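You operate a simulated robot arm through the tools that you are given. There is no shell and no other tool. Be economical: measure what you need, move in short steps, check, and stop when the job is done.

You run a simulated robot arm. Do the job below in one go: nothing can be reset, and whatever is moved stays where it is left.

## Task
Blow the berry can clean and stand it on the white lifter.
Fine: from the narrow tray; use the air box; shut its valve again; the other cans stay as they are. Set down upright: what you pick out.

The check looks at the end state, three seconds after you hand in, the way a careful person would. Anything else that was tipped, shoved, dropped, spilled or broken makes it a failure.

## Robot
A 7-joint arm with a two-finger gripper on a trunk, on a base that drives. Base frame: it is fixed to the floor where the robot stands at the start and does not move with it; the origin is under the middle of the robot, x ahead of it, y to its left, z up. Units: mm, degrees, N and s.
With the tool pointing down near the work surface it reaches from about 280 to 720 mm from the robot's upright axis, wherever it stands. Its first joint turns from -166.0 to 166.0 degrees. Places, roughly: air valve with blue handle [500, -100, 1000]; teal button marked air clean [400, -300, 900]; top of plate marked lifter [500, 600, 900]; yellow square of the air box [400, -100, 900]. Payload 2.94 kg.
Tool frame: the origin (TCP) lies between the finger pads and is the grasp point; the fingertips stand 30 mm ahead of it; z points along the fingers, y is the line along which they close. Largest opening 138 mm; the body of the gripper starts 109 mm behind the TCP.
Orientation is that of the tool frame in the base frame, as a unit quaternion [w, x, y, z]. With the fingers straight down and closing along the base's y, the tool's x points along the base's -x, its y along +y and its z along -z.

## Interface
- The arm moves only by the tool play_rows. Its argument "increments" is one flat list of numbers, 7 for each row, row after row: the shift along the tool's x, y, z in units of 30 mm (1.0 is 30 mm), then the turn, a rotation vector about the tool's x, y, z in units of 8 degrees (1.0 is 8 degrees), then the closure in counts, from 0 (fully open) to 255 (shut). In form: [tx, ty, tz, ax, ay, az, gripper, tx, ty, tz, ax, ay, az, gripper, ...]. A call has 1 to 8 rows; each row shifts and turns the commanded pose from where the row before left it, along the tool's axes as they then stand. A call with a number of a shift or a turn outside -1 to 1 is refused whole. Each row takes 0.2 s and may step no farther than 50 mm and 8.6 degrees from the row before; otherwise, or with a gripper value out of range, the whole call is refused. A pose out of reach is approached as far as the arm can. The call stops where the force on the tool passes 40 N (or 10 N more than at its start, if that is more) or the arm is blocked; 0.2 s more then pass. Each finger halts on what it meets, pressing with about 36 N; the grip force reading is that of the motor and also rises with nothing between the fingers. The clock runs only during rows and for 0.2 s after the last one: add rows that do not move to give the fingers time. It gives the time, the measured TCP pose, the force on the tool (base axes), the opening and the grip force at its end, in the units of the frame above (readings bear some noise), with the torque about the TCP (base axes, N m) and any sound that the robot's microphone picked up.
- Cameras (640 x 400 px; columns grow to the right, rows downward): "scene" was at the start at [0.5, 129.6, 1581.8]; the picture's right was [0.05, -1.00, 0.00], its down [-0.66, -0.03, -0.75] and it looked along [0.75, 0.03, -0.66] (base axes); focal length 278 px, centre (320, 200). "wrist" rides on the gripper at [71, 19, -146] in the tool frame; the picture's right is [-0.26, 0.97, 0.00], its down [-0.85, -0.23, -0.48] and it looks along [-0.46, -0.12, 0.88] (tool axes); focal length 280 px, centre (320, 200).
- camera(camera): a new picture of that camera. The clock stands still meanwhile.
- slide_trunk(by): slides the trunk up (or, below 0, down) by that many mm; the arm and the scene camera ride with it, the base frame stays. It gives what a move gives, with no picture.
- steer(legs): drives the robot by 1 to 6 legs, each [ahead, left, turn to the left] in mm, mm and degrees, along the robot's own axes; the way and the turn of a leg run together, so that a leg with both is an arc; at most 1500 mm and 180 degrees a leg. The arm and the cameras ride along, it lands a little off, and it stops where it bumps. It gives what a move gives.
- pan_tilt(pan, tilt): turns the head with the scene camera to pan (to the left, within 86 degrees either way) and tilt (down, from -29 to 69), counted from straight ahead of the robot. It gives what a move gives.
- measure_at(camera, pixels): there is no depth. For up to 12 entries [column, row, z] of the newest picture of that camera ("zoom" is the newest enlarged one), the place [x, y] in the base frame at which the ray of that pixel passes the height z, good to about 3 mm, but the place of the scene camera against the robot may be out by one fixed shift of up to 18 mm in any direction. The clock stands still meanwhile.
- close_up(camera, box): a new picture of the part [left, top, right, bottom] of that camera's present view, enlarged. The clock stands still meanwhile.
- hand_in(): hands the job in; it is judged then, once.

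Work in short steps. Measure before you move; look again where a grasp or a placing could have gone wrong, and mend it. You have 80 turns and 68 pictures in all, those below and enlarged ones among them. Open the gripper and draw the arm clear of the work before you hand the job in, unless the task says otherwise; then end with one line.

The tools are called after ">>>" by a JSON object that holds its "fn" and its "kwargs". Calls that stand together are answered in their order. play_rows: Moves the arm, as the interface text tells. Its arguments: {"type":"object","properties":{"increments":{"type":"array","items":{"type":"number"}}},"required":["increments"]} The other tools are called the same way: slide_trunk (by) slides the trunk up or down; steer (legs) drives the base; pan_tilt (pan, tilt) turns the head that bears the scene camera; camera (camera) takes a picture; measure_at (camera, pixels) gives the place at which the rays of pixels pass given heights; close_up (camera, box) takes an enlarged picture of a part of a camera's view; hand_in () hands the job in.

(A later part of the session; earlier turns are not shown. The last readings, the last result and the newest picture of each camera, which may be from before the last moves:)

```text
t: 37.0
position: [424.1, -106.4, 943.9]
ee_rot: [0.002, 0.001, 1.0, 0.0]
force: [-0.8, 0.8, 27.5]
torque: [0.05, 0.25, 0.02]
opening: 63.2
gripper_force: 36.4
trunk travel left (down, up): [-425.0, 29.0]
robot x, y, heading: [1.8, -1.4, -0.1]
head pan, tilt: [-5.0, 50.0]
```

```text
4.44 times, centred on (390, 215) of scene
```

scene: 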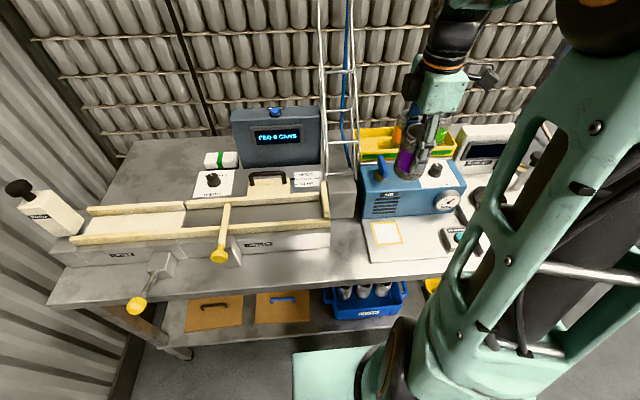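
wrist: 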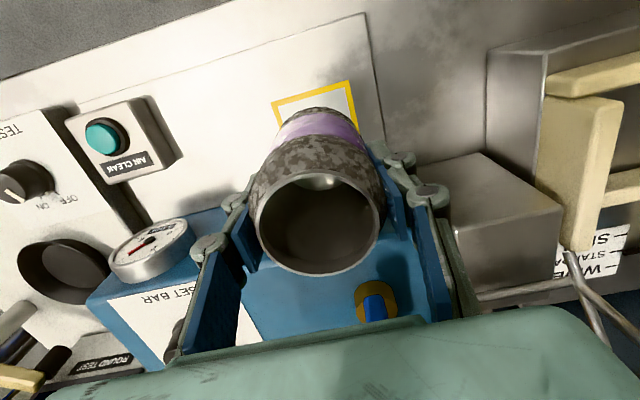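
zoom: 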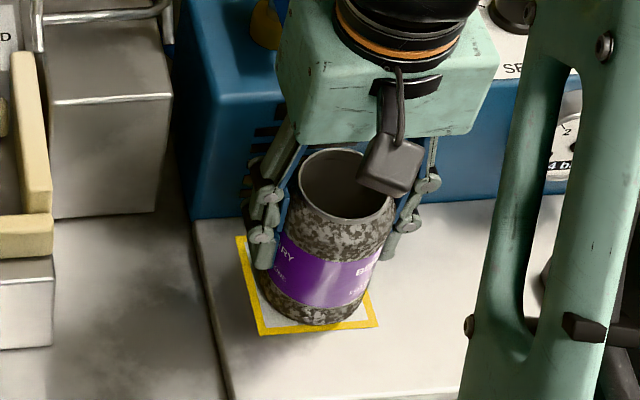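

Contact at TCP z≈944. I ease off, open to ~100 mm, and rise.

>>> {"fn": "play_rows", "kwargs": {"increments": [0, 0, -0.08, 0, 0, 0, 180, 0, 0, 0, 0, 0, 0, 120, 0, 0, 0, 0, 0, 0, 70, 0, 0, 0, 0, 0, 0, 70, 0, 0, -0.6, 0, 0, 0, 70, 0, 0, -1, 0, 0, 0, 70, 0, 0, -1, 0, 0, 0, 70, 0, 0, -1, 0, 0, 0, 70]}}

>>> {"fn": "play_rows", "kwargs": {"increments": [0.25, -1, -0.2, 0, 0, 0, 150, 0.25, -1, 0, 0, 0, 0, 200, 0.25, -1, 0, 0, 0, 0, 255, 0.25, -1, 0, 0, 0, 0, 255, 0.25, -1, 0, 0, 0, 0, 255, 0.25, -0.9, 0, 0, 0, 0, 255]}}

>>> {"fn": "camera", "kwargs": {"camera": "wrist"}}

>>> {"fn": "camera", "kwargs": {"camera": "scene"}}

```text
t: 38.8
position: [426.1, -106.2, 1052.3]
ee_rot: [0.0, 0.001, 1.0, 0.0]
force: [-0.6, -0.7, 0.5]
torque: [0.02, 0.01, 0.04]
opening: 100.2
gripper_force: 0.0
trunk travel left (down, up): [-425.0, 29.0]
robot x, y, heading: [3.9, -2.2, -0.2]
head pan, tilt: [-5.0, 50.0]
```

```text
t: 40.2
position: [378.2, -284.0, 1055.6]
ee_rot: [0.0, 0.001, 1.0, 0.0]
force: [0.3, 0.1, 0.2]
torque: [0.05, -0.02, -0.01]
opening: 0.1
gripper_force: 28.7
trunk travel left (down, up): [-425.0, 29.0]
robot x, y, heading: [-0.8, 1.0, 0.2]
head pan, tilt: [-5.0, 50.0]
```

```text
35 pictures are left
```

wrist: 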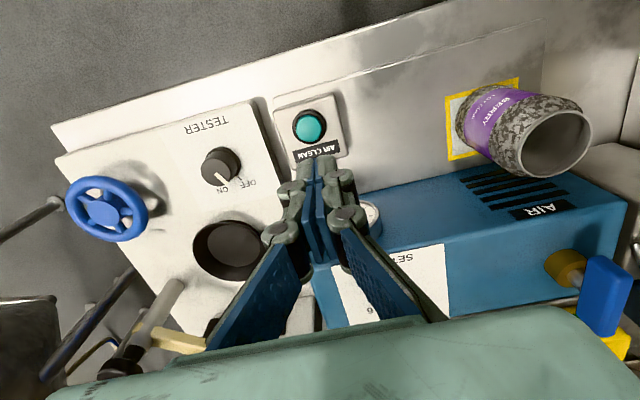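

```text
34 pictures are left
```

scene: 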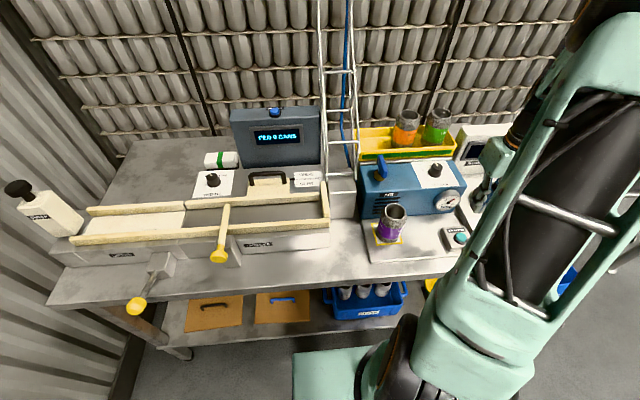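

The can stands upright on the square. I measure the teal button at (308,126).

>>> {"fn": "measure_at", "kwargs": {"camera": "wrist", "pixels": [[308, 126, 930], [308, 126, 915], [308, 126, 900], [318, 165, 930]]}}

```text
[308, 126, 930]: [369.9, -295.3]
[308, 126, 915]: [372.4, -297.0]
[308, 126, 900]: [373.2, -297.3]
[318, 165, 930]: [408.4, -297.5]
```

Button top ≈ (373,-297,~905). I align above it and descend with closed fingers to just above.

>>> {"fn": "play_rows", "kwargs": {"increments": [0.17, -0.43, 0, 0, 0, 0, 255, 0, 0, 1, 0, 0, 0, 255, 0, 0, 1, 0, 0, 0, 255, 0, 0, 1, 0, 0, 0, 255, 0, 0, 0.2, 0, 0, 0, 255]}}

>>> {"fn": "camera", "kwargs": {"camera": "wrist"}}

```text
t: 41.4
position: [372.7, -295.7, 960.8]
ee_rot: [0.0, 0.001, 1.0, 0.0]
force: [0.7, -0.3, 0.0]
torque: [-0.02, 0.0, 0.0]
opening: 0.2
gripper_force: 27.7
trunk travel left (down, up): [-425.0, 29.0]
robot x, y, heading: [1.7, -1.4, 0.0]
head pan, tilt: [-5.0, 50.0]
```

```text
33 pictures are left
```

wrist: 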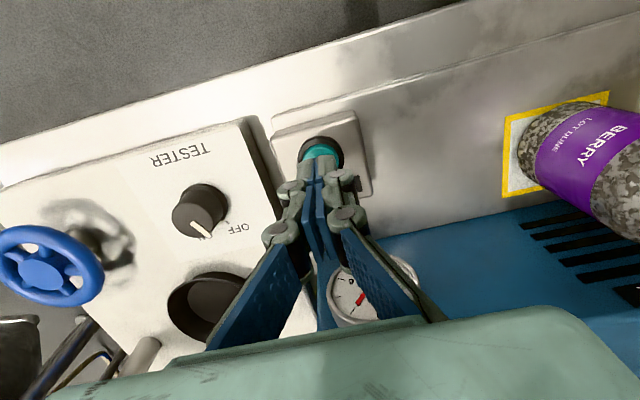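

Tips are right over the button. I press down in small steps.

>>> {"fn": "play_rows", "kwargs": {"increments": [0, 0, 0.3, 0, 0, 0, 255, 0, 0, 0.3, 0, 0, 0, 255]}}

>>> {"fn": "play_rows", "kwargs": {"increments": [0, 0, 0.15, 0, 0, 0, 255, 0, 0, 0.15, 0, 0, 0, 255]}}

```text
t: 42.0
position: [372.8, -296.6, 943.8]
ee_rot: [0.0, 0.0, 1.0, 0.0]
force: [0.4, 1.1, 0.3]
torque: [0.01, -0.03, 0.0]
opening: 0.3
gripper_force: 29.0
trunk travel left (down, up): [-425.0, 29.0]
robot x, y, heading: [-0.4, 0.9, 0.1]
head pan, tilt: [-5.0, 50.0]
```

```text
t: 42.6
position: [373.3, -295.7, 935.0]
ee_rot: [0.0, 0.001, 1.0, 0.0]
force: [-0.9, -1.6, 2.9]
torque: [-0.01, 0.02, 0.02]
opening: 6.0
gripper_force: 28.5
trunk travel left (down, up): [-425.0, 29.0]
robot x, y, heading: [0.0, -1.5, 0.1]
head pan, tilt: [-5.0, 50.0]
heard: click
```

A click was heard. I let a bit of time pass, then look at the can.

>>> {"fn": "play_rows", "kwargs": {"increments": [0, 0, 0, 0, 0, 0, 255, 0, 0, 0, 0, 0, 0, 255, 0, 0, 0, 0, 0, 0, 255]}}

>>> {"fn": "close_up", "kwargs": {"camera": "scene", "box": [350, 150, 490, 270]}}

```text
t: 43.4
position: [374.0, -295.4, 935.0]
ee_rot: [0.0, 0.001, 1.0, 0.0]
force: [-0.1, -1.3, 3.8]
torque: [-0.06, -0.01, 0.01]
opening: 6.1
gripper_force: 27.9
trunk travel left (down, up): [-425.0, 29.0]
robot x, y, heading: [1.8, 0.8, 0.2]
head pan, tilt: [-5.0, 50.0]
```

```text
3.33 times, centred on (420, 210) of scene
```

zoom: 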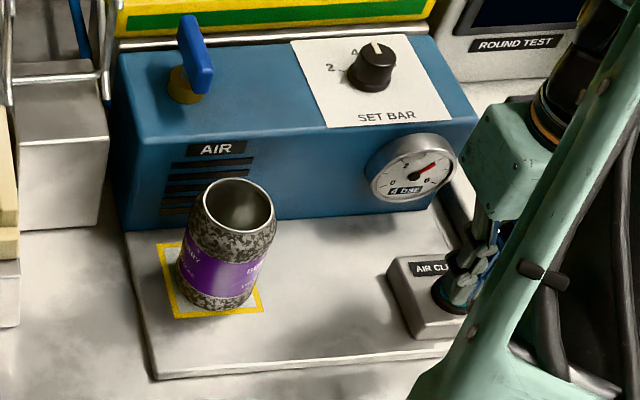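

The can still looks dusty and no hiss was heard. I release the button upward and watch for a change.

>>> {"fn": "play_rows", "kwargs": {"increments": [0, 0, -0.7, 0, 0, 0, 255, 0, 0, -0.7, 0, 0, 0, 255, 0, 0, 0, 0, 0, 0, 255, 0, 0, 0, 0, 0, 0, 255, 0, 0, 0, 0, 0, 0, 255, 0, 0, 0, 0, 0, 0, 255]}}

>>> {"fn": "camera", "kwargs": {"camera": "wrist"}}

```text
t: 44.8
position: [374.5, -296.6, 975.3]
ee_rot: [-0.001, 0.001, 1.0, 0.0]
force: [0.3, -0.7, -0.5]
torque: [-0.02, 0.04, -0.01]
opening: 0.1
gripper_force: 28.2
trunk travel left (down, up): [-425.0, 29.0]
robot x, y, heading: [-2.5, -2.5, 0.2]
head pan, tilt: [-5.0, 50.0]
```

```text
31 pictures are left
```

wrist: 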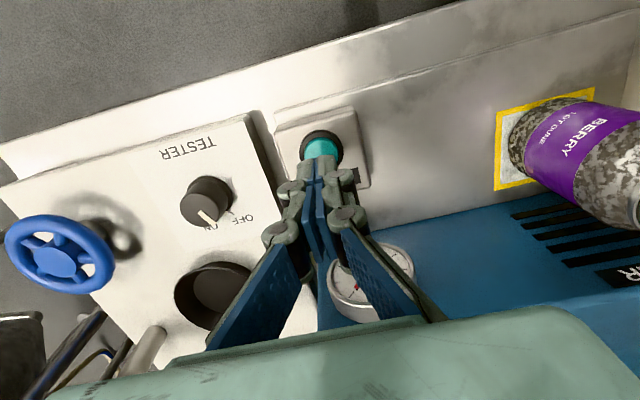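

Still flecked. I press again, deeper, and hold longer, listening for air.

>>> {"fn": "play_rows", "kwargs": {"increments": [0, 0, 0.7, 0, 0, 0, 255, 0, 0, 0.7, 0, 0, 0, 255, 0, 0, 0.1, 0, 0, 0, 255, 0, 0, 0, 0, 0, 0, 255, 0, 0, 0, 0, 0, 0, 255, 0, 0, 0, 0, 0, 0, 255, 0, 0, 0, 0, 0, 0, 255, 0, 0, 0, 0, 0, 0, 255]}}

>>> {"fn": "play_rows", "kwargs": {"increments": [0, 0, 0, 0, 0, 0, 255, 0, 0, 0, 0, 0, 0, 255, 0, 0, 0, 0, 0, 0, 255, 0, 0, 0, 0, 0, 0, 255, 0, 0, 0, 0, 0, 0, 255, 0, 0, 0, 0, 0, 0, 255, 0, 0, 0, 0, 0, 0, 255, 0, 0, 0, 0, 0, 0, 255]}}

>>> {"fn": "close_up", "kwargs": {"camera": "scene", "box": [350, 150, 490, 270]}}

```text
t: 46.6
position: [374.0, -297.7, 932.8]
ee_rot: [0.001, 0.0, 1.0, -0.002]
force: [2.6, 1.6, 14.5]
torque: [0.02, -0.06, -0.01]
opening: 6.0
gripper_force: 28.2
trunk travel left (down, up): [-425.0, 29.0]
robot x, y, heading: [-1.3, 1.6, -0.1]
head pan, tilt: [-5.0, 50.0]
heard: click
```

```text
t: 48.4
position: [373.6, -296.8, 931.6]
ee_rot: [0.001, 0.001, 1.0, -0.001]
force: [3.3, -0.6, 14.8]
torque: [-0.06, -0.07, -0.01]
opening: 6.2
gripper_force: 28.1
trunk travel left (down, up): [-425.0, 29.0]
robot x, y, heading: [0.3, 0.3, 0.1]
head pan, tilt: [-5.0, 50.0]
```

```text
3.33 times, centred on (420, 210) of scene
```

zoom: 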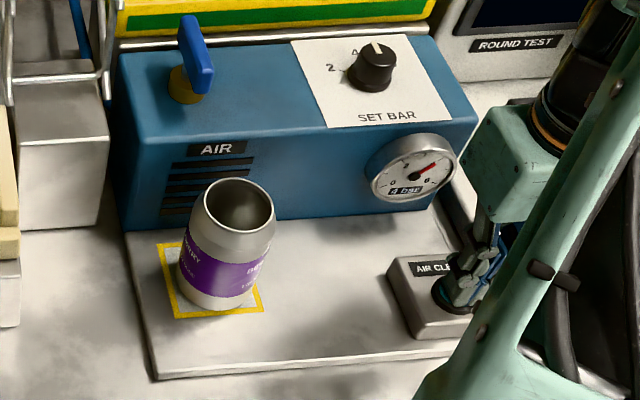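

The can is now clean. I release the button, rise, and move over the valve to shut it.

>>> {"fn": "play_rows", "kwargs": {"increments": [0, 0, -0.8, 0, 0, 0, 255, 0, 0, -1, 0, 0, 0, 255, 0, 0, -1, 0, 0, 0, 255, 0, 0, -1, 0, 0, 0, 255, 0, 0, -1, 0, 0, 0, 255, 0, 0, -1, 0, 0, 0, 200, 0, 0, -1, 0, 0, 0, 144]}}

>>> {"fn": "play_rows", "kwargs": {"increments": [-0.69, 0.86, 0, 0, 0, 0, 144, -0.69, 0.86, 0, 0, 0, 0, 144, -0.69, 0.86, 0, 0, 0, 0, 144, -0.69, 0.86, 0, 0, 0, 0, 144, -0.69, 0.86, 0, 0, 0, 0, 144, -0.69, 0.86, 0, 0, 0, 0, 144, -0.69, 0.86, 0, 0, 0, 0, 144, -0.69, 0.86, 0, 0, 0, 0, 144]}}

>>> {"fn": "camera", "kwargs": {"camera": "wrist"}}

```text
t: 50.0
position: [374.6, -297.7, 1134.7]
ee_rot: [-0.001, 0.001, 1.0, 0.0]
force: [0.5, 0.7, -0.3]
torque: [0.01, 0.02, 0.03]
opening: 60.0
gripper_force: 0.2
trunk travel left (down, up): [-425.0, 29.0]
robot x, y, heading: [-0.2, -3.8, -0.2]
head pan, tilt: [-5.0, 50.0]
```

```text
t: 51.8
position: [540.9, -89.9, 1132.8]
ee_rot: [0.0, 0.001, 1.0, -0.001]
force: [0.1, -0.1, 0.3]
torque: [0.03, 0.02, 0.01]
opening: 60.1
gripper_force: 0.1
trunk travel left (down, up): [-425.0, 29.0]
robot x, y, heading: [-0.4, 5.9, -0.1]
head pan, tilt: [-5.0, 50.0]
```

```text
29 pictures are left
```

wrist: 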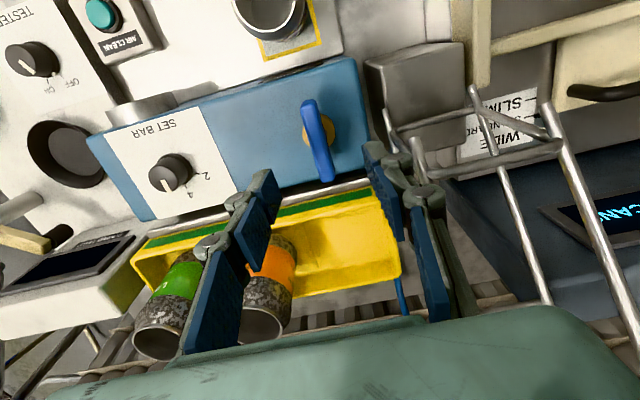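

Aligned over the valve axis (540,-90). I lower to z 1054 and close on the handle.

>>> {"fn": "play_rows", "kwargs": {"increments": [0, 0, 0.65, 0, 0, 0, 144, 0, 0, 0.65, 0, 0, 0, 144, 0, 0, 0.65, 0, 0, 0, 144, 0, 0, 0.65, 0, 0, 0, 144, 0, 0, 0, 0, 0, 0, 200, 0, 0, 0, 0, 0, 0, 255, 0, 0, 0, 0, 0, 0, 255, 0, 0, 0, 0, 0, 0, 255]}}

>>> {"fn": "play_rows", "kwargs": {"increments": [0, 0, 0, 0, 0, 0.8, 255, 0, 0, 0, 0, 0, 0.8, 255, 0, 0, 0, 0, 0, 0.8, 255, 0, 0, 0, 0, 0, 0, 255]}}

```text
t: 53.6
position: [538.9, -90.4, 1054.9]
ee_rot: [0.0, 0.001, 1.0, 0.0]
force: [-1.9, 4.7, -4.4]
torque: [0.11, -0.55, 0.02]
opening: 13.8
gripper_force: 40.6
trunk travel left (down, up): [-425.0, 29.0]
robot x, y, heading: [-0.7, -2.1, -0.0]
head pan, tilt: [-5.0, 50.0]
```

```text
t: 54.6
position: [539.2, -90.4, 1057.0]
ee_rot: [0.0, 0.169, 0.986, 0.0]
force: [-2.9, 0.3, -11.9]
torque: [-0.26, -0.82, 0.02]
opening: 13.6
gripper_force: 40.7
trunk travel left (down, up): [-425.0, 29.0]
robot x, y, heading: [-2.3, -0.1, -0.1]
head pan, tilt: [-5.0, 50.0]
```

It turns freely back clockwise. I continue.

>>> {"fn": "play_rows", "kwargs": {"increments": [0, 0, 0, 0, 0, 0.98, 255, 0, 0, 0, 0, 0, 0.98, 255, 0, 0, 0, 0, 0, 0.98, 255, 0, 0, 0, 0, 0, 0.98, 255, 0, 0, 0, 0, 0, 0.98, 255, 0, 0, 0, 0, 0, 0.98, 255, 0, 0, 0, 0, 0, 0.98, 255, 0, 0, 0, 0, 0, 0.98, 255]}}

>>> {"fn": "play_rows", "kwargs": {"increments": [0, 0, 0, 0, 0, 1, 255, 0, 0, 0, 0, 0, 0.2, 255, 0, 0, 0, 0, 0, 0, 255]}}

>>> {"fn": "close_up", "kwargs": {"camera": "scene", "box": [340, 130, 480, 260]}}

```text
t: 56.4
position: [540.1, -90.6, 1056.4]
ee_rot: [-0.001, 0.658, 0.753, 0.0]
force: [-6.9, -0.6, -9.3]
torque: [0.03, 0.18, -0.01]
opening: 13.5
gripper_force: 40.2
trunk travel left (down, up): [-425.0, 29.0]
robot x, y, heading: [-1.7, 2.7, 0.2]
head pan, tilt: [-5.0, 50.0]
```

```text
t: 57.2
position: [540.2, -90.1, 1056.5]
ee_rot: [-0.001, 0.717, 0.697, -0.001]
force: [-7.6, 0.0, -9.8]
torque: [-0.13, 0.2, 0.97]
opening: 13.9
gripper_force: 40.4
trunk travel left (down, up): [-425.0, 29.0]
robot x, y, heading: [-3.2, -0.1, 0.1]
head pan, tilt: [-5.0, 50.0]
```

```text
3.08 times, centred on (410, 195) of scene
```

zoom: 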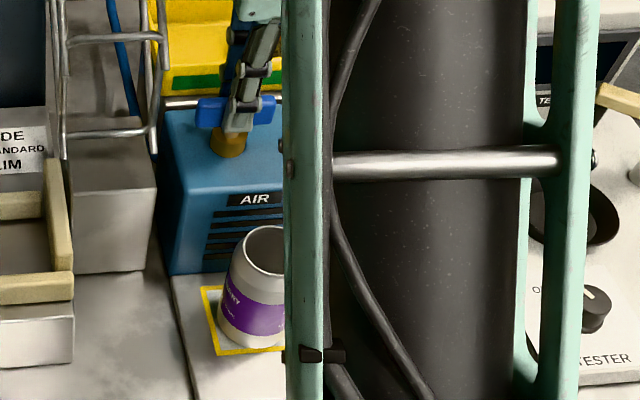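

The stop is reached (torque ~1 Nm); handle is along y again. I release, rise and rotate back −90°.

>>> {"fn": "play_rows", "kwargs": {"increments": [0, 0, 0, 0, 0, -0.2, 255, 0, 0, 0, 0, 0, 0, 170, 0, 0, 0, 0, 0, 0, 144, 0, 0, -0.8, 0, 0, 0, 144, 0, 0, -1, 0, 0, 0, 144, 0, 0, -1, 0, 0, 0, 144, 0, 0, 0, 0, 0, -1, 100, 0, 0, 0, 0, 0, -1, 70]}}

>>> {"fn": "play_rows", "kwargs": {"increments": [0, 0, 0, 0, 0, -1, 70, 0, 0, 0, 0, 0, -1, 70, 0, 0, 0, 0, 0, -1, 70, 0, 0, 0, 0, 0, -1, 70, 0, 0, 0, 0, 0, -1, 70, 0, 0, 0, 0, 0, -1, 70, 0, 0, 0, 0, 0, -1, 70, 0, 0, 0, 0, 0, -1, 70]}}

>>> {"fn": "play_rows", "kwargs": {"increments": [0, 0, 0, 0, 0, -1, 70, 0.8, -0.11, 0, 0, 0, -0.43, 70, 0.8, -0.11, 0, 0, 0, 0, 70, 0.8, -0.11, 0, 0, 0, 0, 70, 0.8, -0.1, 0, 0, 0, 0, 70, 0.68, -0.1, 0, 0, 0, 0, 70]}}

>>> {"fn": "camera", "kwargs": {"camera": "wrist"}}

>>> {"fn": "close_up", "kwargs": {"camera": "scene", "box": [340, 130, 500, 260]}}

```text
t: 59.0
position: [539.9, -90.8, 1141.3]
ee_rot: [0.0, 0.602, 0.799, 0.001]
force: [0.2, 0.0, 0.6]
torque: [-0.01, 0.01, 0.02]
opening: 100.0
gripper_force: 0.1
trunk travel left (down, up): [-425.0, 29.0]
robot x, y, heading: [1.0, 0.0, -0.1]
head pan, tilt: [-5.0, 50.0]
```

```text
t: 60.8
position: [538.5, -89.1, 1141.9]
ee_rot: [0.0, 0.086, 0.996, 0.001]
force: [-0.6, -0.5, -0.3]
torque: [0.01, -0.01, 0.0]
opening: 100.1
gripper_force: 0.0
trunk travel left (down, up): [-425.0, 29.0]
robot x, y, heading: [-2.5, 1.9, -0.3]
head pan, tilt: [-5.0, 50.0]
```

```text
t: 62.2
position: [423.5, -106.5, 1140.1]
ee_rot: [0.0, -0.012, 1.0, 0.0]
force: [0.2, 0.1, -0.5]
torque: [-0.01, 0.0, 0.0]
opening: 100.0
gripper_force: 0.1
trunk travel left (down, up): [-425.0, 29.0]
robot x, y, heading: [1.2, -0.1, -0.1]
head pan, tilt: [-5.0, 50.0]
```

```text
27 pictures are left
```

wrist: 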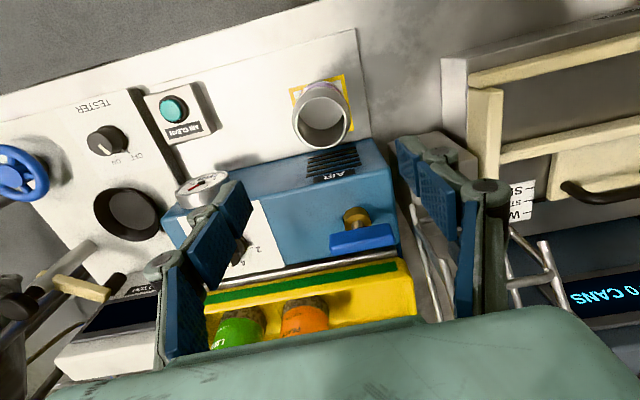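

```text
3.08 times, centred on (420, 195) of scene
```

zoom: 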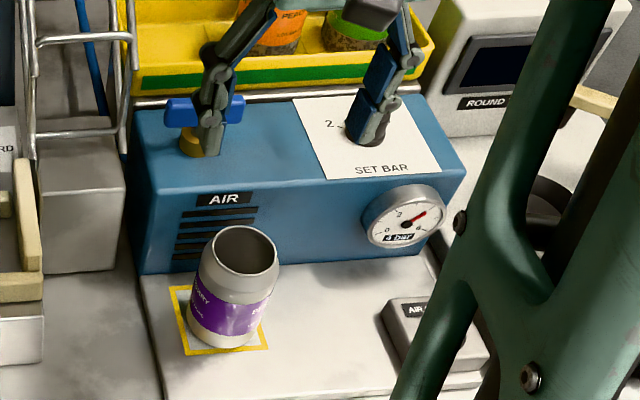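

The gauge still seems to read 4 bar. I check the handle's angle and read the gauge closer.

>>> {"fn": "close_up", "kwargs": {"camera": "wrist", "box": [160, 140, 430, 320]}}

>>> {"fn": "close_up", "kwargs": {"camera": "scene", "box": [420, 170, 465, 200]}}

>>> {"fn": "measure_at", "kwargs": {"camera": "wrist", "pixels": [[332, 237, 1030], [396, 226, 1030], [341, 213, 1000]]}}

```text
2.22 times, centred on (295, 230) of wrist
```

zoom: 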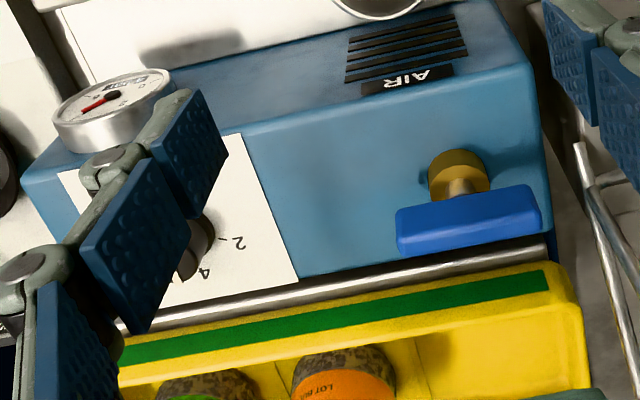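

```text
13.33 times, centred on (442, 185) of scene
```

zoom: 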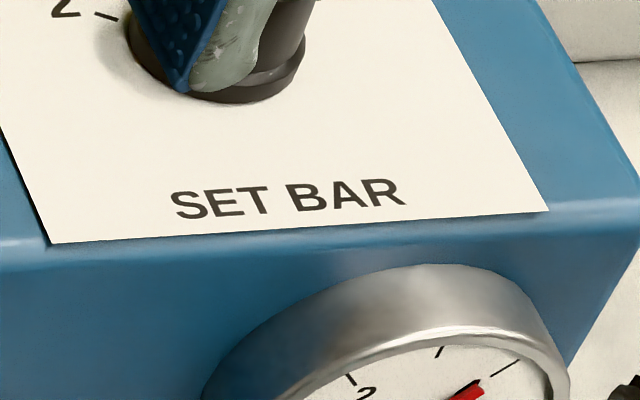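

```text
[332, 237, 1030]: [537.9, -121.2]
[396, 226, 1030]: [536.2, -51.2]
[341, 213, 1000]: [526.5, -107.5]
```

The handle lies along y at the stop; the pressure is likely just trapped in the line. Now I check the can's position by its rim (321,113) at z≈980.

>>> {"fn": "measure_at", "kwargs": {"camera": "wrist", "pixels": [[321, 113, 980], [293, 113, 980], [350, 113, 980]]}}

>>> {"fn": "play_rows", "kwargs": {"increments": [0, 0, 1, 0, 0, 0.17, 70, 0, 0, 1, 0, 0, 0, 70, 0, 0, 1, 0, 0, 0, 70]}}

>>> {"fn": "camera", "kwargs": {"camera": "wrist"}}

```text
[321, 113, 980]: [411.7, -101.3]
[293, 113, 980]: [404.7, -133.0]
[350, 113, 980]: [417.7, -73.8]
```

```text
t: 63.0
position: [422.0, -108.5, 1049.3]
ee_rot: [0.0, -0.001, 1.0, 0.001]
force: [0.6, -0.2, 0.0]
torque: [0.01, 0.02, 0.01]
opening: 99.8
gripper_force: 0.1
trunk travel left (down, up): [-425.0, 29.0]
robot x, y, heading: [0.4, 2.7, 0.0]
head pan, tilt: [-5.0, 50.0]
```

```text
23 pictures are left
```

wrist: 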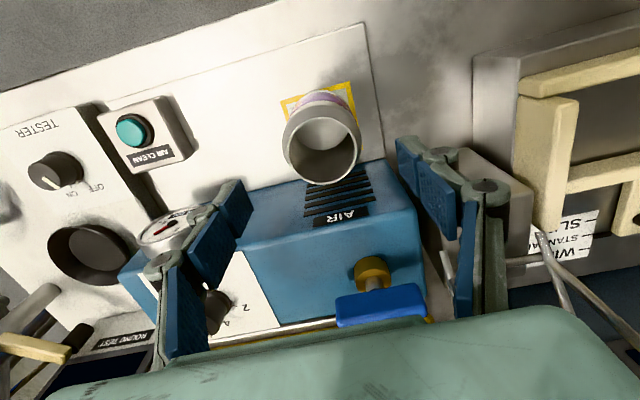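

I measure the rim (322,145) again from here.

>>> {"fn": "measure_at", "kwargs": {"camera": "wrist", "pixels": [[322, 145, 980], [283, 148, 980], [360, 142, 980], [317, 106, 980], [326, 185, 980]]}}

```text
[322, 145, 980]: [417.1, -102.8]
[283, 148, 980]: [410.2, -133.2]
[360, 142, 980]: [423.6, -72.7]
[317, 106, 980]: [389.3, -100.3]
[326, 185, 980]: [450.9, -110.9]
```

Can centre ≈ (419,-103). I adjust, descend to z≈946 and close.

>>> {"fn": "play_rows", "kwargs": {"increments": [0.1, 0.12, 0.8, 0, 0, 0, 70, 0, 0, 0.8, 0, 0, 0, 70, 0, 0, 0.8, 0, 0, 0, 70, 0, 0, 0.8, 0, 0, 0, 70, 0, 0, 0.2, 0, 0, 0, 70, 0, 0, 0, 0, 0, 0, 140, 0, 0, 0, 0, 0, 0, 180, 0, 0, 0, 0, 0, 0, 180]}}

>>> {"fn": "play_rows", "kwargs": {"increments": [0, 0, -0.3, 0, 0, 0, 180, 0, 0, -0.7, 0, 0, 0, 180, 0, 0, -1, 0, 0, 0, 180, 0, 0, -1, 0, 0, 0, 180, 0, 0, -1, 0, 0, 0, 180, 0, 0, -1, 0, 0, 0, 180, 0, 0, -1, 0, 0, 0, 180, 0, 0, -1, 0, 0, 0, 180]}}

>>> {"fn": "camera", "kwargs": {"camera": "wrist"}}

>>> {"fn": "camera", "kwargs": {"camera": "scene"}}

```text
t: 64.8
position: [421.4, -104.3, 952.1]
ee_rot: [0.0, 0.0, 1.0, 0.0]
force: [0.3, 0.1, -0.5]
torque: [0.0, 0.0, 0.02]
opening: 63.1
gripper_force: 35.8
trunk travel left (down, up): [-425.0, 29.0]
robot x, y, heading: [0.5, 1.4, -0.2]
head pan, tilt: [-5.0, 50.0]
```

```text
t: 66.6
position: [421.9, -102.0, 1160.5]
ee_rot: [-0.001, -0.001, 1.0, 0.0]
force: [-0.4, 0.2, 0.1]
torque: [-0.01, 0.01, -0.03]
opening: 62.7
gripper_force: 36.4
trunk travel left (down, up): [-425.0, 29.0]
robot x, y, heading: [2.8, -2.2, 0.0]
head pan, tilt: [-5.0, 50.0]
```

```text
22 pictures are left
```

wrist: 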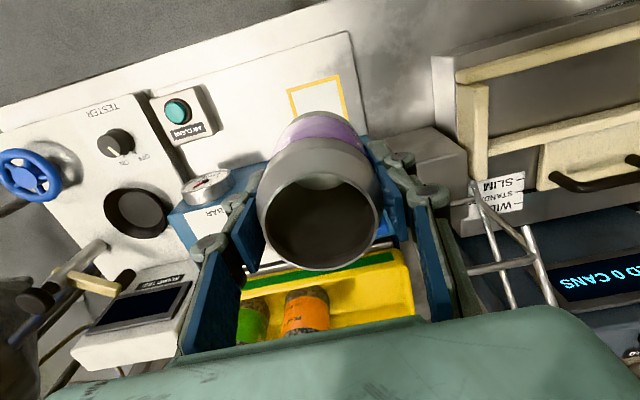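

```text
21 pictures are left
```

scene: 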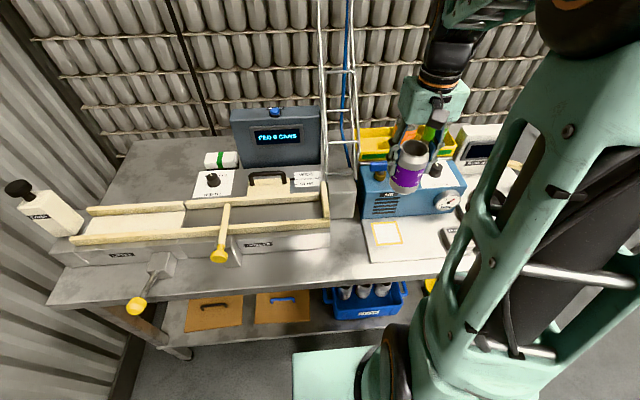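

The can is held and the square is empty. The lifter is beyond reach from here, so I measure the plate, table leg and base footprint for a sideways drive.

>>> {"fn": "measure_at", "kwargs": {"camera": "scene", "pixels": [[130, 224, 900], [75, 238, 900], [183, 230, 900], [183, 209, 900], [95, 213, 900], [185, 357, 0], [185, 357, 100], [293, 352, 200], [293, 352, 100], [140, 305, 900], [218, 255, 930]]}}

>>> {"fn": "close_up", "kwargs": {"camera": "scene", "box": [0, 160, 260, 330]}}

```text
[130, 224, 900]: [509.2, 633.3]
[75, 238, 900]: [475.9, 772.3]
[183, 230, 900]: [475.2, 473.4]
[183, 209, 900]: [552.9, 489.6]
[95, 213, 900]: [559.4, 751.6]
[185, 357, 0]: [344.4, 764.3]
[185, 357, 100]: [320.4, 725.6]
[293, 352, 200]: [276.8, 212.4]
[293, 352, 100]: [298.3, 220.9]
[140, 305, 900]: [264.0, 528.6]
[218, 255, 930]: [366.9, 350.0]
```

```text
2.35 times, centred on (130, 245) of scene
```

zoom: 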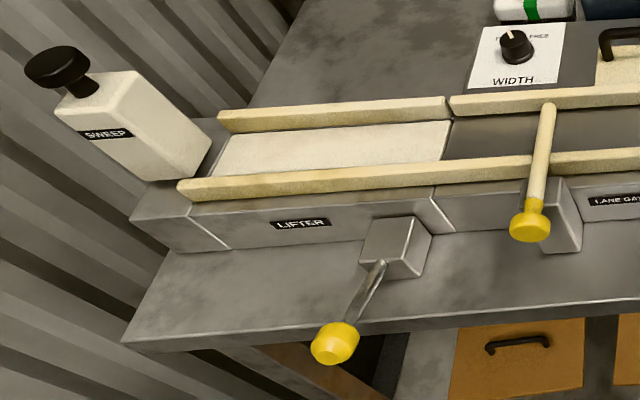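

Plate centre ≈ (510,610), bounded by rails at x≈475 and 555. I drive left 240 mm (legs at y≈740 are far off) with the can held high.

>>> {"fn": "steer", "kwargs": {"legs": [[0, 120, 0], [0, 120, 0]]}}

>>> {"fn": "camera", "kwargs": {"camera": "scene"}}

```text
t: 69.5
position: [423.2, 130.2, 1160.5]
ee_rot: [0.0, 0.003, 1.0, 0.0]
force: [-0.2, -0.9, -0.3]
torque: [0.01, -0.02, 0.01]
opening: 62.8
gripper_force: 36.4
trunk travel left (down, up): [-425.0, 29.0]
robot x, y, heading: [-2.8, 235.8, -0.1]
head pan, tilt: [-5.0, 50.0]
```

```text
19 pictures are left
```

scene: 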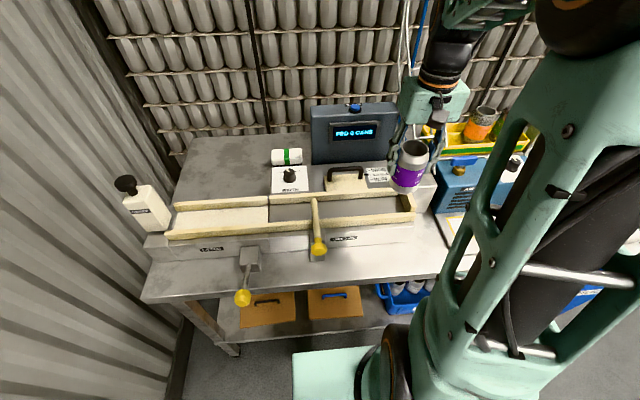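

Drive done cleanly. I carry the can leftward to above the lifter plate at z 1160.

>>> {"fn": "play_rows", "kwargs": {"increments": [-0.17, 0.95, 0, 0, 0, 0, 180, -0.17, 0.95, 0, 0, 0, 0, 180, -0.17, 0.95, 0, 0, 0, 0, 180, -0.17, 0.95, 0, 0, 0, 0, 180, -0.17, 0.95, 0, 0, 0, 0, 180, -0.17, 0.95, 0, 0, 0, 0, 180, -0.17, 0.95, 0, 0, 0, 0, 180, -0.17, 0.95, 0, 0, 0, 0, 180]}}

>>> {"fn": "play_rows", "kwargs": {"increments": [-0.17, 0.95, 0, 0, 0, 0, 180, -0.17, 0.95, 0, 0, 0, 0, 180, -0.17, 0.95, 0, 0, 0, 0, 180, -0.17, 0.95, 0, 0, 0, 0, 180, -0.17, 0.95, 0, 0, 0, 0, 180, -0.17, 0.95, 0, 0, 0, 0, 180, -0.17, 0.95, 0, 0, 0, 0, 180]}}

>>> {"fn": "camera", "kwargs": {"camera": "wrist"}}

>>> {"fn": "camera", "kwargs": {"camera": "scene"}}

```text
t: 71.3
position: [464.6, 358.1, 1161.1]
ee_rot: [0.0, 0.003, 1.0, 0.0]
force: [0.5, -0.4, -0.1]
torque: [-0.01, 0.02, -0.02]
opening: 63.2
gripper_force: 35.7
trunk travel left (down, up): [-425.0, 29.0]
robot x, y, heading: [-3.5, 235.9, -0.4]
head pan, tilt: [-5.0, 50.0]
```

```text
t: 73.0
position: [502.6, 555.9, 1159.2]
ee_rot: [0.0, 0.002, 1.0, 0.0]
force: [1.2, 0.4, -0.6]
torque: [0.01, 0.03, -0.01]
opening: 62.9
gripper_force: 36.2
trunk travel left (down, up): [-425.0, 29.0]
robot x, y, heading: [4.0, 234.2, -0.4]
head pan, tilt: [-5.0, 50.0]
```

```text
18 pictures are left
```

wrist: 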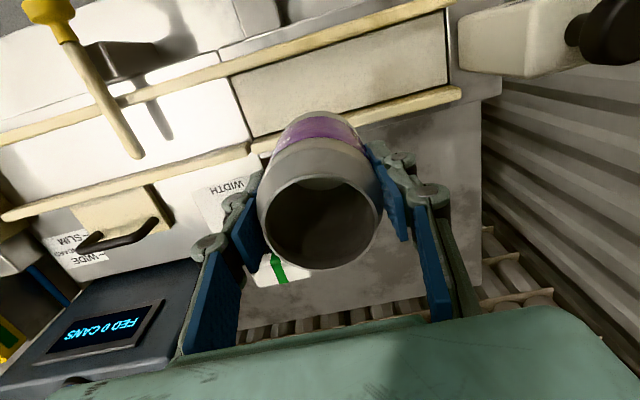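

```text
17 pictures are left
```

scene: 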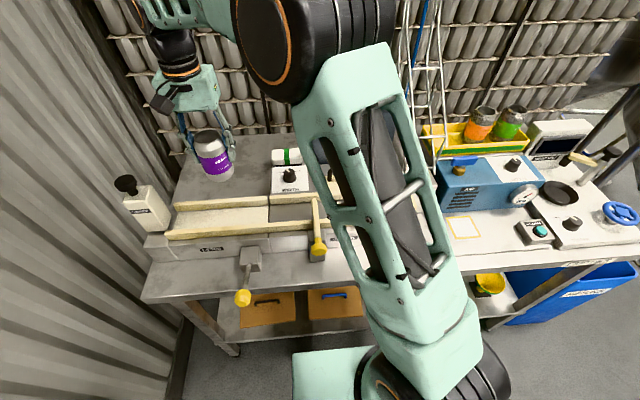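

I measure the plate's corners and rails in the wrist view, and check the gauge.

>>> {"fn": "measure_at", "kwargs": {"camera": "wrist", "pixels": [[231, 77, 890], [446, 12, 890], [447, 84, 890], [252, 137, 890], [340, 44, 890], [350, 111, 890], [340, 44, 910], [350, 111, 910], [460, 95, 910]]}}

>>> {"fn": "close_up", "kwargs": {"camera": "scene", "box": [430, 140, 560, 250]}}

```text
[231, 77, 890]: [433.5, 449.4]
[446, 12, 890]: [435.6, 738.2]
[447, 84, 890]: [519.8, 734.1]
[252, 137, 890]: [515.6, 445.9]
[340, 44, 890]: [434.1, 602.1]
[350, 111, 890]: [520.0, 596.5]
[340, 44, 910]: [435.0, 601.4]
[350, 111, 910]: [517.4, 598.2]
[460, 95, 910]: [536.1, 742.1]
```

```text
3.64 times, centred on (495, 195) of scene
```

zoom: 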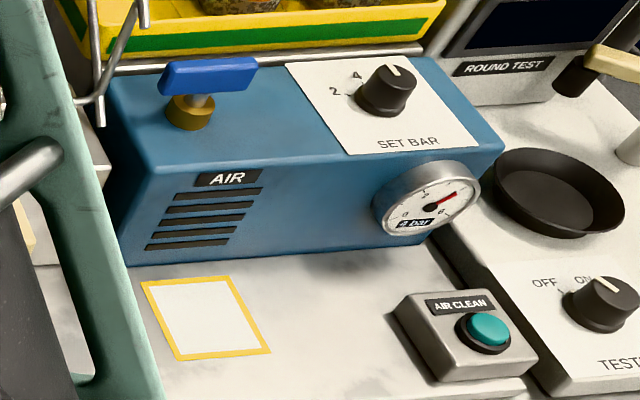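

The wrist and scene views together put the plate at z≈925, x 435–517, y 447–736, centre ≈ (476,592). I align over it, lower to z≈1070, and measure again.

>>> {"fn": "play_rows", "kwargs": {"increments": [0.45, 0.6, 0, 0, 0, 0, 180, 0.45, 0.6, 0, 0, 0, 0, 180, 0, 0, 0.75, 0, 0, 0, 180, 0, 0, 0.75, 0, 0, 0, 180, 0, 0, 0.75, 0, 0, 0, 180, 0, 0, 0.75, 0, 0, 0, 180]}}

>>> {"fn": "camera", "kwargs": {"camera": "wrist"}}

>>> {"fn": "close_up", "kwargs": {"camera": "scene", "box": [110, 110, 290, 270]}}

```text
t: 74.3
position: [472.4, 593.1, 1070.1]
ee_rot: [-0.001, 0.002, 1.0, 0.0]
force: [0.6, 0.1, 0.9]
torque: [0.03, -0.02, 0.02]
opening: 62.8
gripper_force: 36.1
trunk travel left (down, up): [-425.0, 29.0]
robot x, y, heading: [0.8, 232.9, -0.4]
head pan, tilt: [-5.0, 50.0]
```

```text
15 pictures are left
```

wrist: 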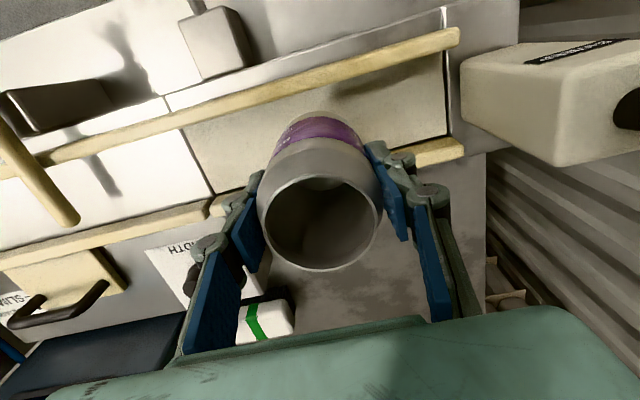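

```text
2.50 times, centred on (200, 190) of scene
```

zoom: 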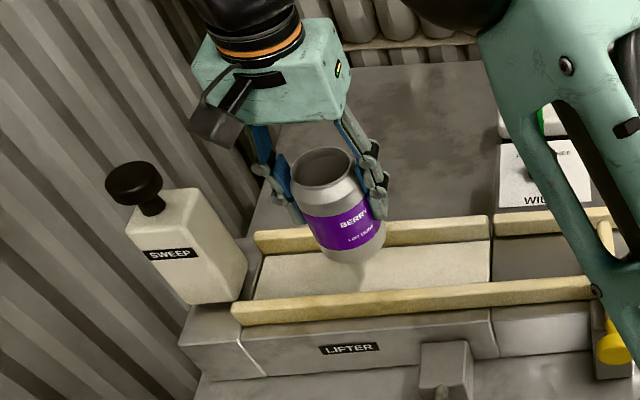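

I measure the inner rail edges again from this lower viewpoint.

>>> {"fn": "measure_at", "kwargs": {"camera": "wrist", "pixels": [[300, 93, 930], [300, 93, 890], [181, 127, 930], [215, 194, 930], [215, 194, 910], [215, 194, 890], [430, 140, 930], [430, 140, 910], [445, 53, 930], [447, 133, 930]]}}

```text
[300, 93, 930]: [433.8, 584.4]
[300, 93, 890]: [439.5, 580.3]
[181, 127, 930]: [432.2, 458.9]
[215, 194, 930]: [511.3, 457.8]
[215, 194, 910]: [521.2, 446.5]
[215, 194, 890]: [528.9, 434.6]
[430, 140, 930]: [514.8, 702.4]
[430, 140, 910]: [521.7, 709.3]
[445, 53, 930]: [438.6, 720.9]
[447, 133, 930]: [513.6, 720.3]
```

Plate z≈920, channel x 434–516, centre ≈ 475. I check where the can's axis sits relative to the TCP via its rim (320,223).

>>> {"fn": "measure_at", "kwargs": {"camera": "wrist", "pixels": [[320, 223, 1099], [258, 222, 1099], [382, 222, 1099], [318, 177, 1099], [322, 270, 1099]]}}

```text
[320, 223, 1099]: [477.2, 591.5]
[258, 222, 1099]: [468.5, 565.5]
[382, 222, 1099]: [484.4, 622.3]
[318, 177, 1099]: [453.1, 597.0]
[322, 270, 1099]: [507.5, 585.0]
```

The can axis is ≈ x 477, well centred. I lower 36 mm, then in small steps.

>>> {"fn": "play_rows", "kwargs": {"increments": [0, 0, 0.6, 0, 0, 0, 180, 0, 0, 0.4, 0, 0, 0, 180, 0, 0, 0.2, 0, 0, 0, 180]}}

>>> {"fn": "play_rows", "kwargs": {"increments": [0, 0, 0.2, 0, 0, 0, 180, 0, 0, 0.15, 0, 0, 0, 180]}}

>>> {"fn": "close_up", "kwargs": {"camera": "scene", "box": [130, 130, 270, 250]}}

```text
t: 75.2
position: [474.2, 592.1, 1033.6]
ee_rot: [0.001, 0.003, 1.0, -0.001]
force: [0.3, 0.5, -0.6]
torque: [0.01, 0.0, 0.0]
opening: 62.8
gripper_force: 35.7
trunk travel left (down, up): [-425.0, 29.0]
robot x, y, heading: [2.2, 232.6, -0.6]
head pan, tilt: [-5.0, 50.0]
```

```text
t: 75.8
position: [472.9, 593.6, 1022.9]
ee_rot: [0.0, 0.002, 1.0, -0.001]
force: [-0.6, 0.7, -0.2]
torque: [0.02, -0.01, -0.03]
opening: 63.1
gripper_force: 36.1
trunk travel left (down, up): [-425.0, 29.0]
robot x, y, heading: [2.5, 232.6, -0.6]
head pan, tilt: [-5.0, 50.0]
```

```text
3.33 times, centred on (200, 190) of scene
```

zoom: 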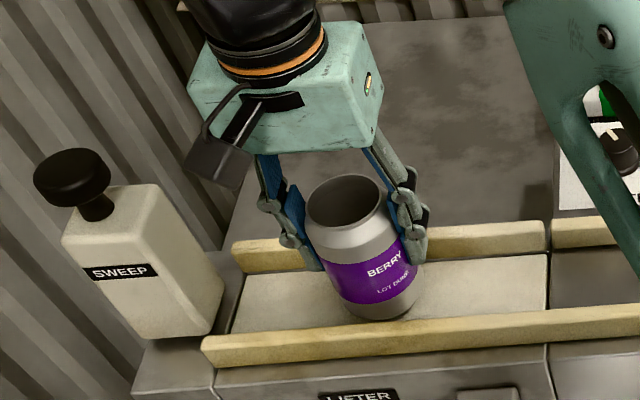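

The can is between the rails with clearance. I step down feeling for contact.

>>> {"fn": "play_rows", "kwargs": {"increments": [0, 0, 0.17, 0, 0, 0, 180, 0, 0, 0.13, 0, 0, 0, 180]}}

>>> {"fn": "play_rows", "kwargs": {"increments": [0, 0, 0.12, 0, 0, 0, 180]}}

>>> {"fn": "play_rows", "kwargs": {"increments": [0, 0, 0.1, 0, 0, 0, 180]}}

>>> {"fn": "play_rows", "kwargs": {"increments": [0, 0, 0.08, 0, 0, 0, 180]}}

```text
t: 76.3
position: [473.4, 593.1, 1015.7]
ee_rot: [0.001, 0.002, 1.0, 0.0]
force: [-1.4, -0.3, 9.3]
torque: [-0.04, 0.14, 0.01]
opening: 63.3
gripper_force: 35.9
trunk travel left (down, up): [-425.0, 29.0]
robot x, y, heading: [-2.7, 234.6, -0.4]
head pan, tilt: [-5.0, 50.0]
```

```text
t: 76.8
position: [474.1, 592.4, 1010.7]
ee_rot: [0.0, 0.003, 1.0, 0.0]
force: [-0.3, 1.0, 1.1]
torque: [0.06, -0.02, -0.01]
opening: 63.1
gripper_force: 36.5
trunk travel left (down, up): [-425.0, 29.0]
robot x, y, heading: [-0.3, 232.2, -0.5]
head pan, tilt: [-5.0, 50.0]
```

```text
t: 77.2
position: [473.4, 592.1, 1007.3]
ee_rot: [0.0, 0.002, 1.0, 0.0]
force: [0.4, 0.2, 2.9]
torque: [0.1, -0.01, 0.0]
opening: 62.9
gripper_force: 36.1
trunk travel left (down, up): [-425.0, 29.0]
robot x, y, heading: [6.2, 233.3, -0.5]
head pan, tilt: [-5.0, 50.0]
```

```text
t: 77.5
position: [473.4, 591.5, 1007.1]
ee_rot: [0.001, 0.003, 1.0, 0.0]
force: [-0.6, 1.5, 3.2]
torque: [0.12, 0.0, 0.0]
opening: 63.0
gripper_force: 36.1
trunk travel left (down, up): [-425.0, 29.0]
robot x, y, heading: [-0.6, 235.3, -0.5]
head pan, tilt: [-5.0, 50.0]
```

Force jumped to 9 N at z≈1016 and then dropped — I look before going further.

>>> {"fn": "close_up", "kwargs": {"camera": "scene", "box": [110, 130, 290, 310]}}

>>> {"fn": "camera", "kwargs": {"camera": "wrist"}}

```text
2.22 times, centred on (200, 220) of scene
```

zoom: 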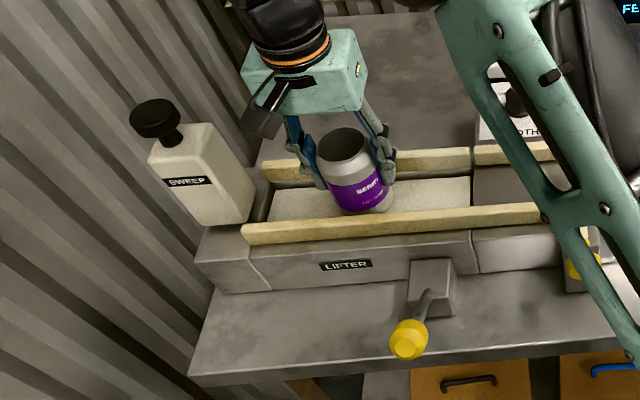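

```text
11 pictures are left
```

wrist: 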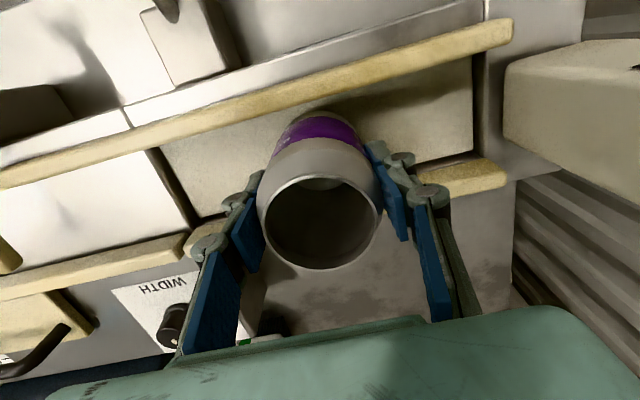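

The lifter lever knob moved (from ≈(243,298) to ≈(240,283)) and the plate seems pushed down. I raise back 12 mm and see whether it returns.

>>> {"fn": "play_rows", "kwargs": {"increments": [0, 0, -0.13, 0, 0, 0, 180, 0, 0, -0.13, 0, 0, 0, 180, 0, 0, -0.13, 0, 0, 0, 180, 0, 0, 0, 0, 0, 0, 180]}}

>>> {"fn": "close_up", "kwargs": {"camera": "scene", "box": [110, 130, 290, 310]}}

```text
t: 78.5
position: [475.1, 593.3, 1016.5]
ee_rot: [0.0, 0.003, 1.0, 0.0]
force: [0.0, 0.0, -1.0]
torque: [0.01, 0.04, 0.01]
opening: 62.6
gripper_force: 35.4
trunk travel left (down, up): [-425.0, 29.0]
robot x, y, heading: [2.9, 234.7, -0.6]
head pan, tilt: [-5.0, 50.0]
```

```text
2.22 times, centred on (200, 220) of scene
```

zoom: 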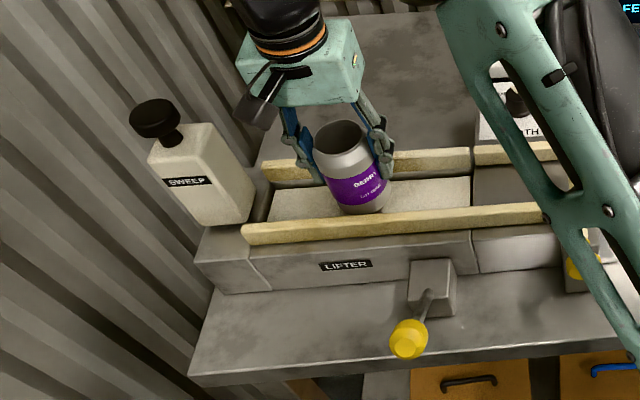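

The plate stays ~9 mm lower with the lever up. I set the can down gently at about that level (z≈1008), without pushing further, and open.

>>> {"fn": "play_rows", "kwargs": {"increments": [0, 0, -0.03, 0, 0, 0, 180, 0, 0, 0.15, 0, 0, 0, 180, 0, 0, 0.13, 0, 0, 0, 180, 0, 0, 0, 0, 0, 0, 180]}}

```text
t: 79.5
position: [476.6, 590.9, 1009.1]
ee_rot: [0.001, 0.003, 1.0, 0.0]
force: [0.1, -0.4, -0.7]
torque: [0.02, 0.03, 0.01]
opening: 63.0
gripper_force: 36.0
trunk travel left (down, up): [-425.0, 29.0]
robot x, y, heading: [3.0, 233.9, -0.3]
head pan, tilt: [-5.0, 50.0]
```

No contact yet; two more fine steps.

>>> {"fn": "play_rows", "kwargs": {"increments": [0, 0, 0.05, 0, 0, 0, 180]}}

>>> {"fn": "play_rows", "kwargs": {"increments": [0, 0, 0.05, 0, 0, 0, 180]}}

```text
t: 80.0
position: [475.0, 591.5, 1007.7]
ee_rot: [0.001, 0.003, 1.0, 0.0]
force: [0.5, 0.5, -0.3]
torque: [-0.01, -0.02, -0.02]
opening: 63.2
gripper_force: 36.6
trunk travel left (down, up): [-425.0, 29.0]
robot x, y, heading: [1.9, 237.4, -0.5]
head pan, tilt: [-5.0, 50.0]
```

```text
t: 80.3
position: [475.1, 592.7, 1007.4]
ee_rot: [0.0, 0.002, 1.0, 0.0]
force: [-0.9, 0.4, -0.4]
torque: [0.02, 0.01, -0.01]
opening: 63.2
gripper_force: 35.7
trunk travel left (down, up): [-425.0, 29.0]
robot x, y, heading: [1.5, 230.4, -0.2]
head pan, tilt: [-5.0, 50.0]
```

>>> {"fn": "play_rows", "kwargs": {"increments": [0, 0, 0.06, 0, 0, 0, 180]}}

>>> {"fn": "play_rows", "kwargs": {"increments": [0, 0, 0.05, 0, 0, 0, 180]}}

>>> {"fn": "close_up", "kwargs": {"camera": "scene", "box": [110, 150, 290, 310]}}

```text
t: 80.8
position: [473.8, 591.3, 1005.7]
ee_rot: [0.0, 0.002, 1.0, 0.0]
force: [0.2, -1.2, 2.3]
torque: [-0.07, 0.03, -0.01]
opening: 63.0
gripper_force: 35.9
trunk travel left (down, up): [-425.0, 29.0]
robot x, y, heading: [4.1, 232.6, -0.4]
head pan, tilt: [-5.0, 50.0]
```

```text
t: 81.2
position: [474.1, 590.7, 1003.1]
ee_rot: [0.001, 0.003, 1.0, -0.001]
force: [2.2, -0.1, 2.1]
torque: [0.01, -0.13, 0.01]
opening: 63.0
gripper_force: 35.9
trunk travel left (down, up): [-425.0, 29.0]
robot x, y, heading: [1.3, 234.4, -0.7]
head pan, tilt: [-5.0, 50.0]
```

```text
2.50 times, centred on (200, 230) of scene
```

zoom: 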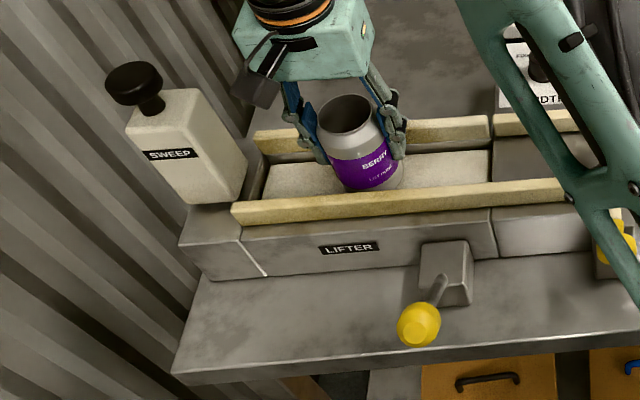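

Contact with ~2 N; the plate gives with light friction. I open now and rise clear.

>>> {"fn": "play_rows", "kwargs": {"increments": [0, 0, 0, 0, 0, 0, 150, 0, 0, 0, 0, 0, 0, 110, 0, 0, 0, 0, 0, 0, 80, 0, 0, 0, 0, 0, 0, 80, 0, 0, -0.6, 0, 0, 0, 80, 0, 0, -1, 0, 0, 0, 80, 0, 0, -1, 0, 0, 0, 80, 0, 0, -1, 0, 0, 0, 80]}}

>>> {"fn": "camera", "kwargs": {"camera": "wrist"}}

>>> {"fn": "close_up", "kwargs": {"camera": "scene", "box": [110, 150, 290, 310]}}

```text
t: 83.0
position: [472.9, 590.7, 1111.4]
ee_rot: [0.0, 0.002, 1.0, 0.0]
force: [0.4, -0.7, -0.1]
torque: [-0.03, 0.0, 0.03]
opening: 94.6
gripper_force: 0.1
trunk travel left (down, up): [-425.0, 29.0]
robot x, y, heading: [1.6, 235.3, -0.5]
head pan, tilt: [-5.0, 50.0]
```

```text
8 pictures are left
```

wrist: 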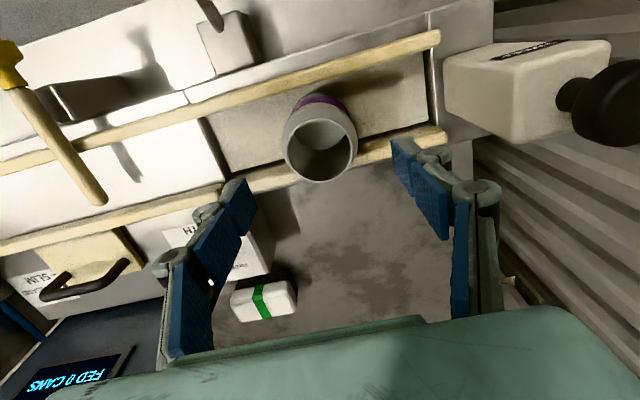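

```text
2.50 times, centred on (200, 230) of scene
```

zoom: 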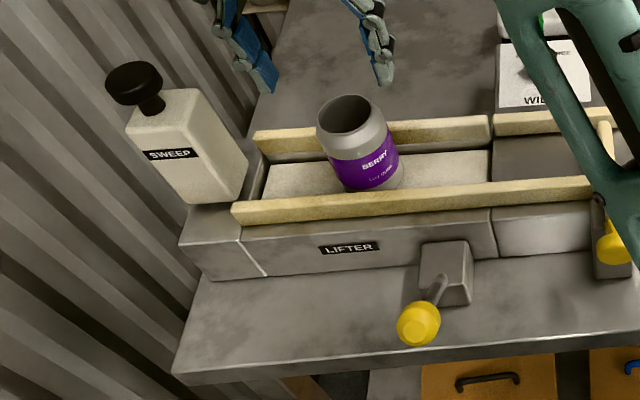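

The clean can stands upright on the lifter plate. The plate sits slightly lowered and the lever raised, so I'll bring the lever back down gently; I move over it with closed fingers and look.

>>> {"fn": "play_rows", "kwargs": {"increments": [0.7, -0.5, -0.3, 0, 0, 0, 120, 0.8, -0.5, 0, 0, 0, 0, 200, 0.8, -0.5, 0, 0, 0, 0, 255, 0.8, -0.5, 0, 0, 0, 0, 255, 0.8, -0.5, 0, 0, 0, 0, 255, 0.8, -0.2, 0.3, 0, 0, 0, 255]}}

>>> {"fn": "camera", "kwargs": {"camera": "wrist"}}

>>> {"fn": "measure_at", "kwargs": {"camera": "zoom", "pixels": [[418, 323, 900], [418, 323, 870], [418, 323, 930]]}}

```text
t: 84.3
position: [330.7, 511.4, 1110.5]
ee_rot: [0.0, 0.003, 1.0, 0.001]
force: [-0.4, 0.4, 0.1]
torque: [-0.01, -0.02, -0.01]
opening: 0.1
gripper_force: 28.1
trunk travel left (down, up): [-425.0, 29.0]
robot x, y, heading: [0.7, 232.3, -0.6]
head pan, tilt: [-5.0, 50.0]
```

```text
6 pictures are left
```

wrist: 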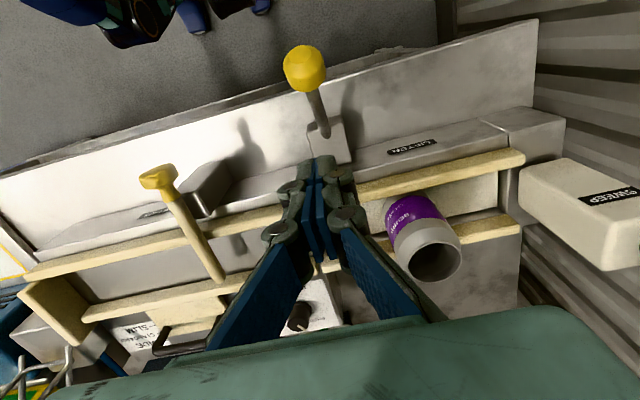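

```text
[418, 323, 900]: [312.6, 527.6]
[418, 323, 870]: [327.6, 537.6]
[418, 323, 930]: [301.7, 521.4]
```

I measure the knob (305,68) from the wrist view to fix its height.

>>> {"fn": "measure_at", "kwargs": {"camera": "wrist", "pixels": [[305, 68, 960], [305, 68, 930], [305, 68, 900], [305, 68, 870], [320, 128, 900]]}}

```text
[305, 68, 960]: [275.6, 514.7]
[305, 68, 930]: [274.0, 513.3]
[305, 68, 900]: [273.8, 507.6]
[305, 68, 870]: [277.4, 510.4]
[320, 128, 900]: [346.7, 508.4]
```

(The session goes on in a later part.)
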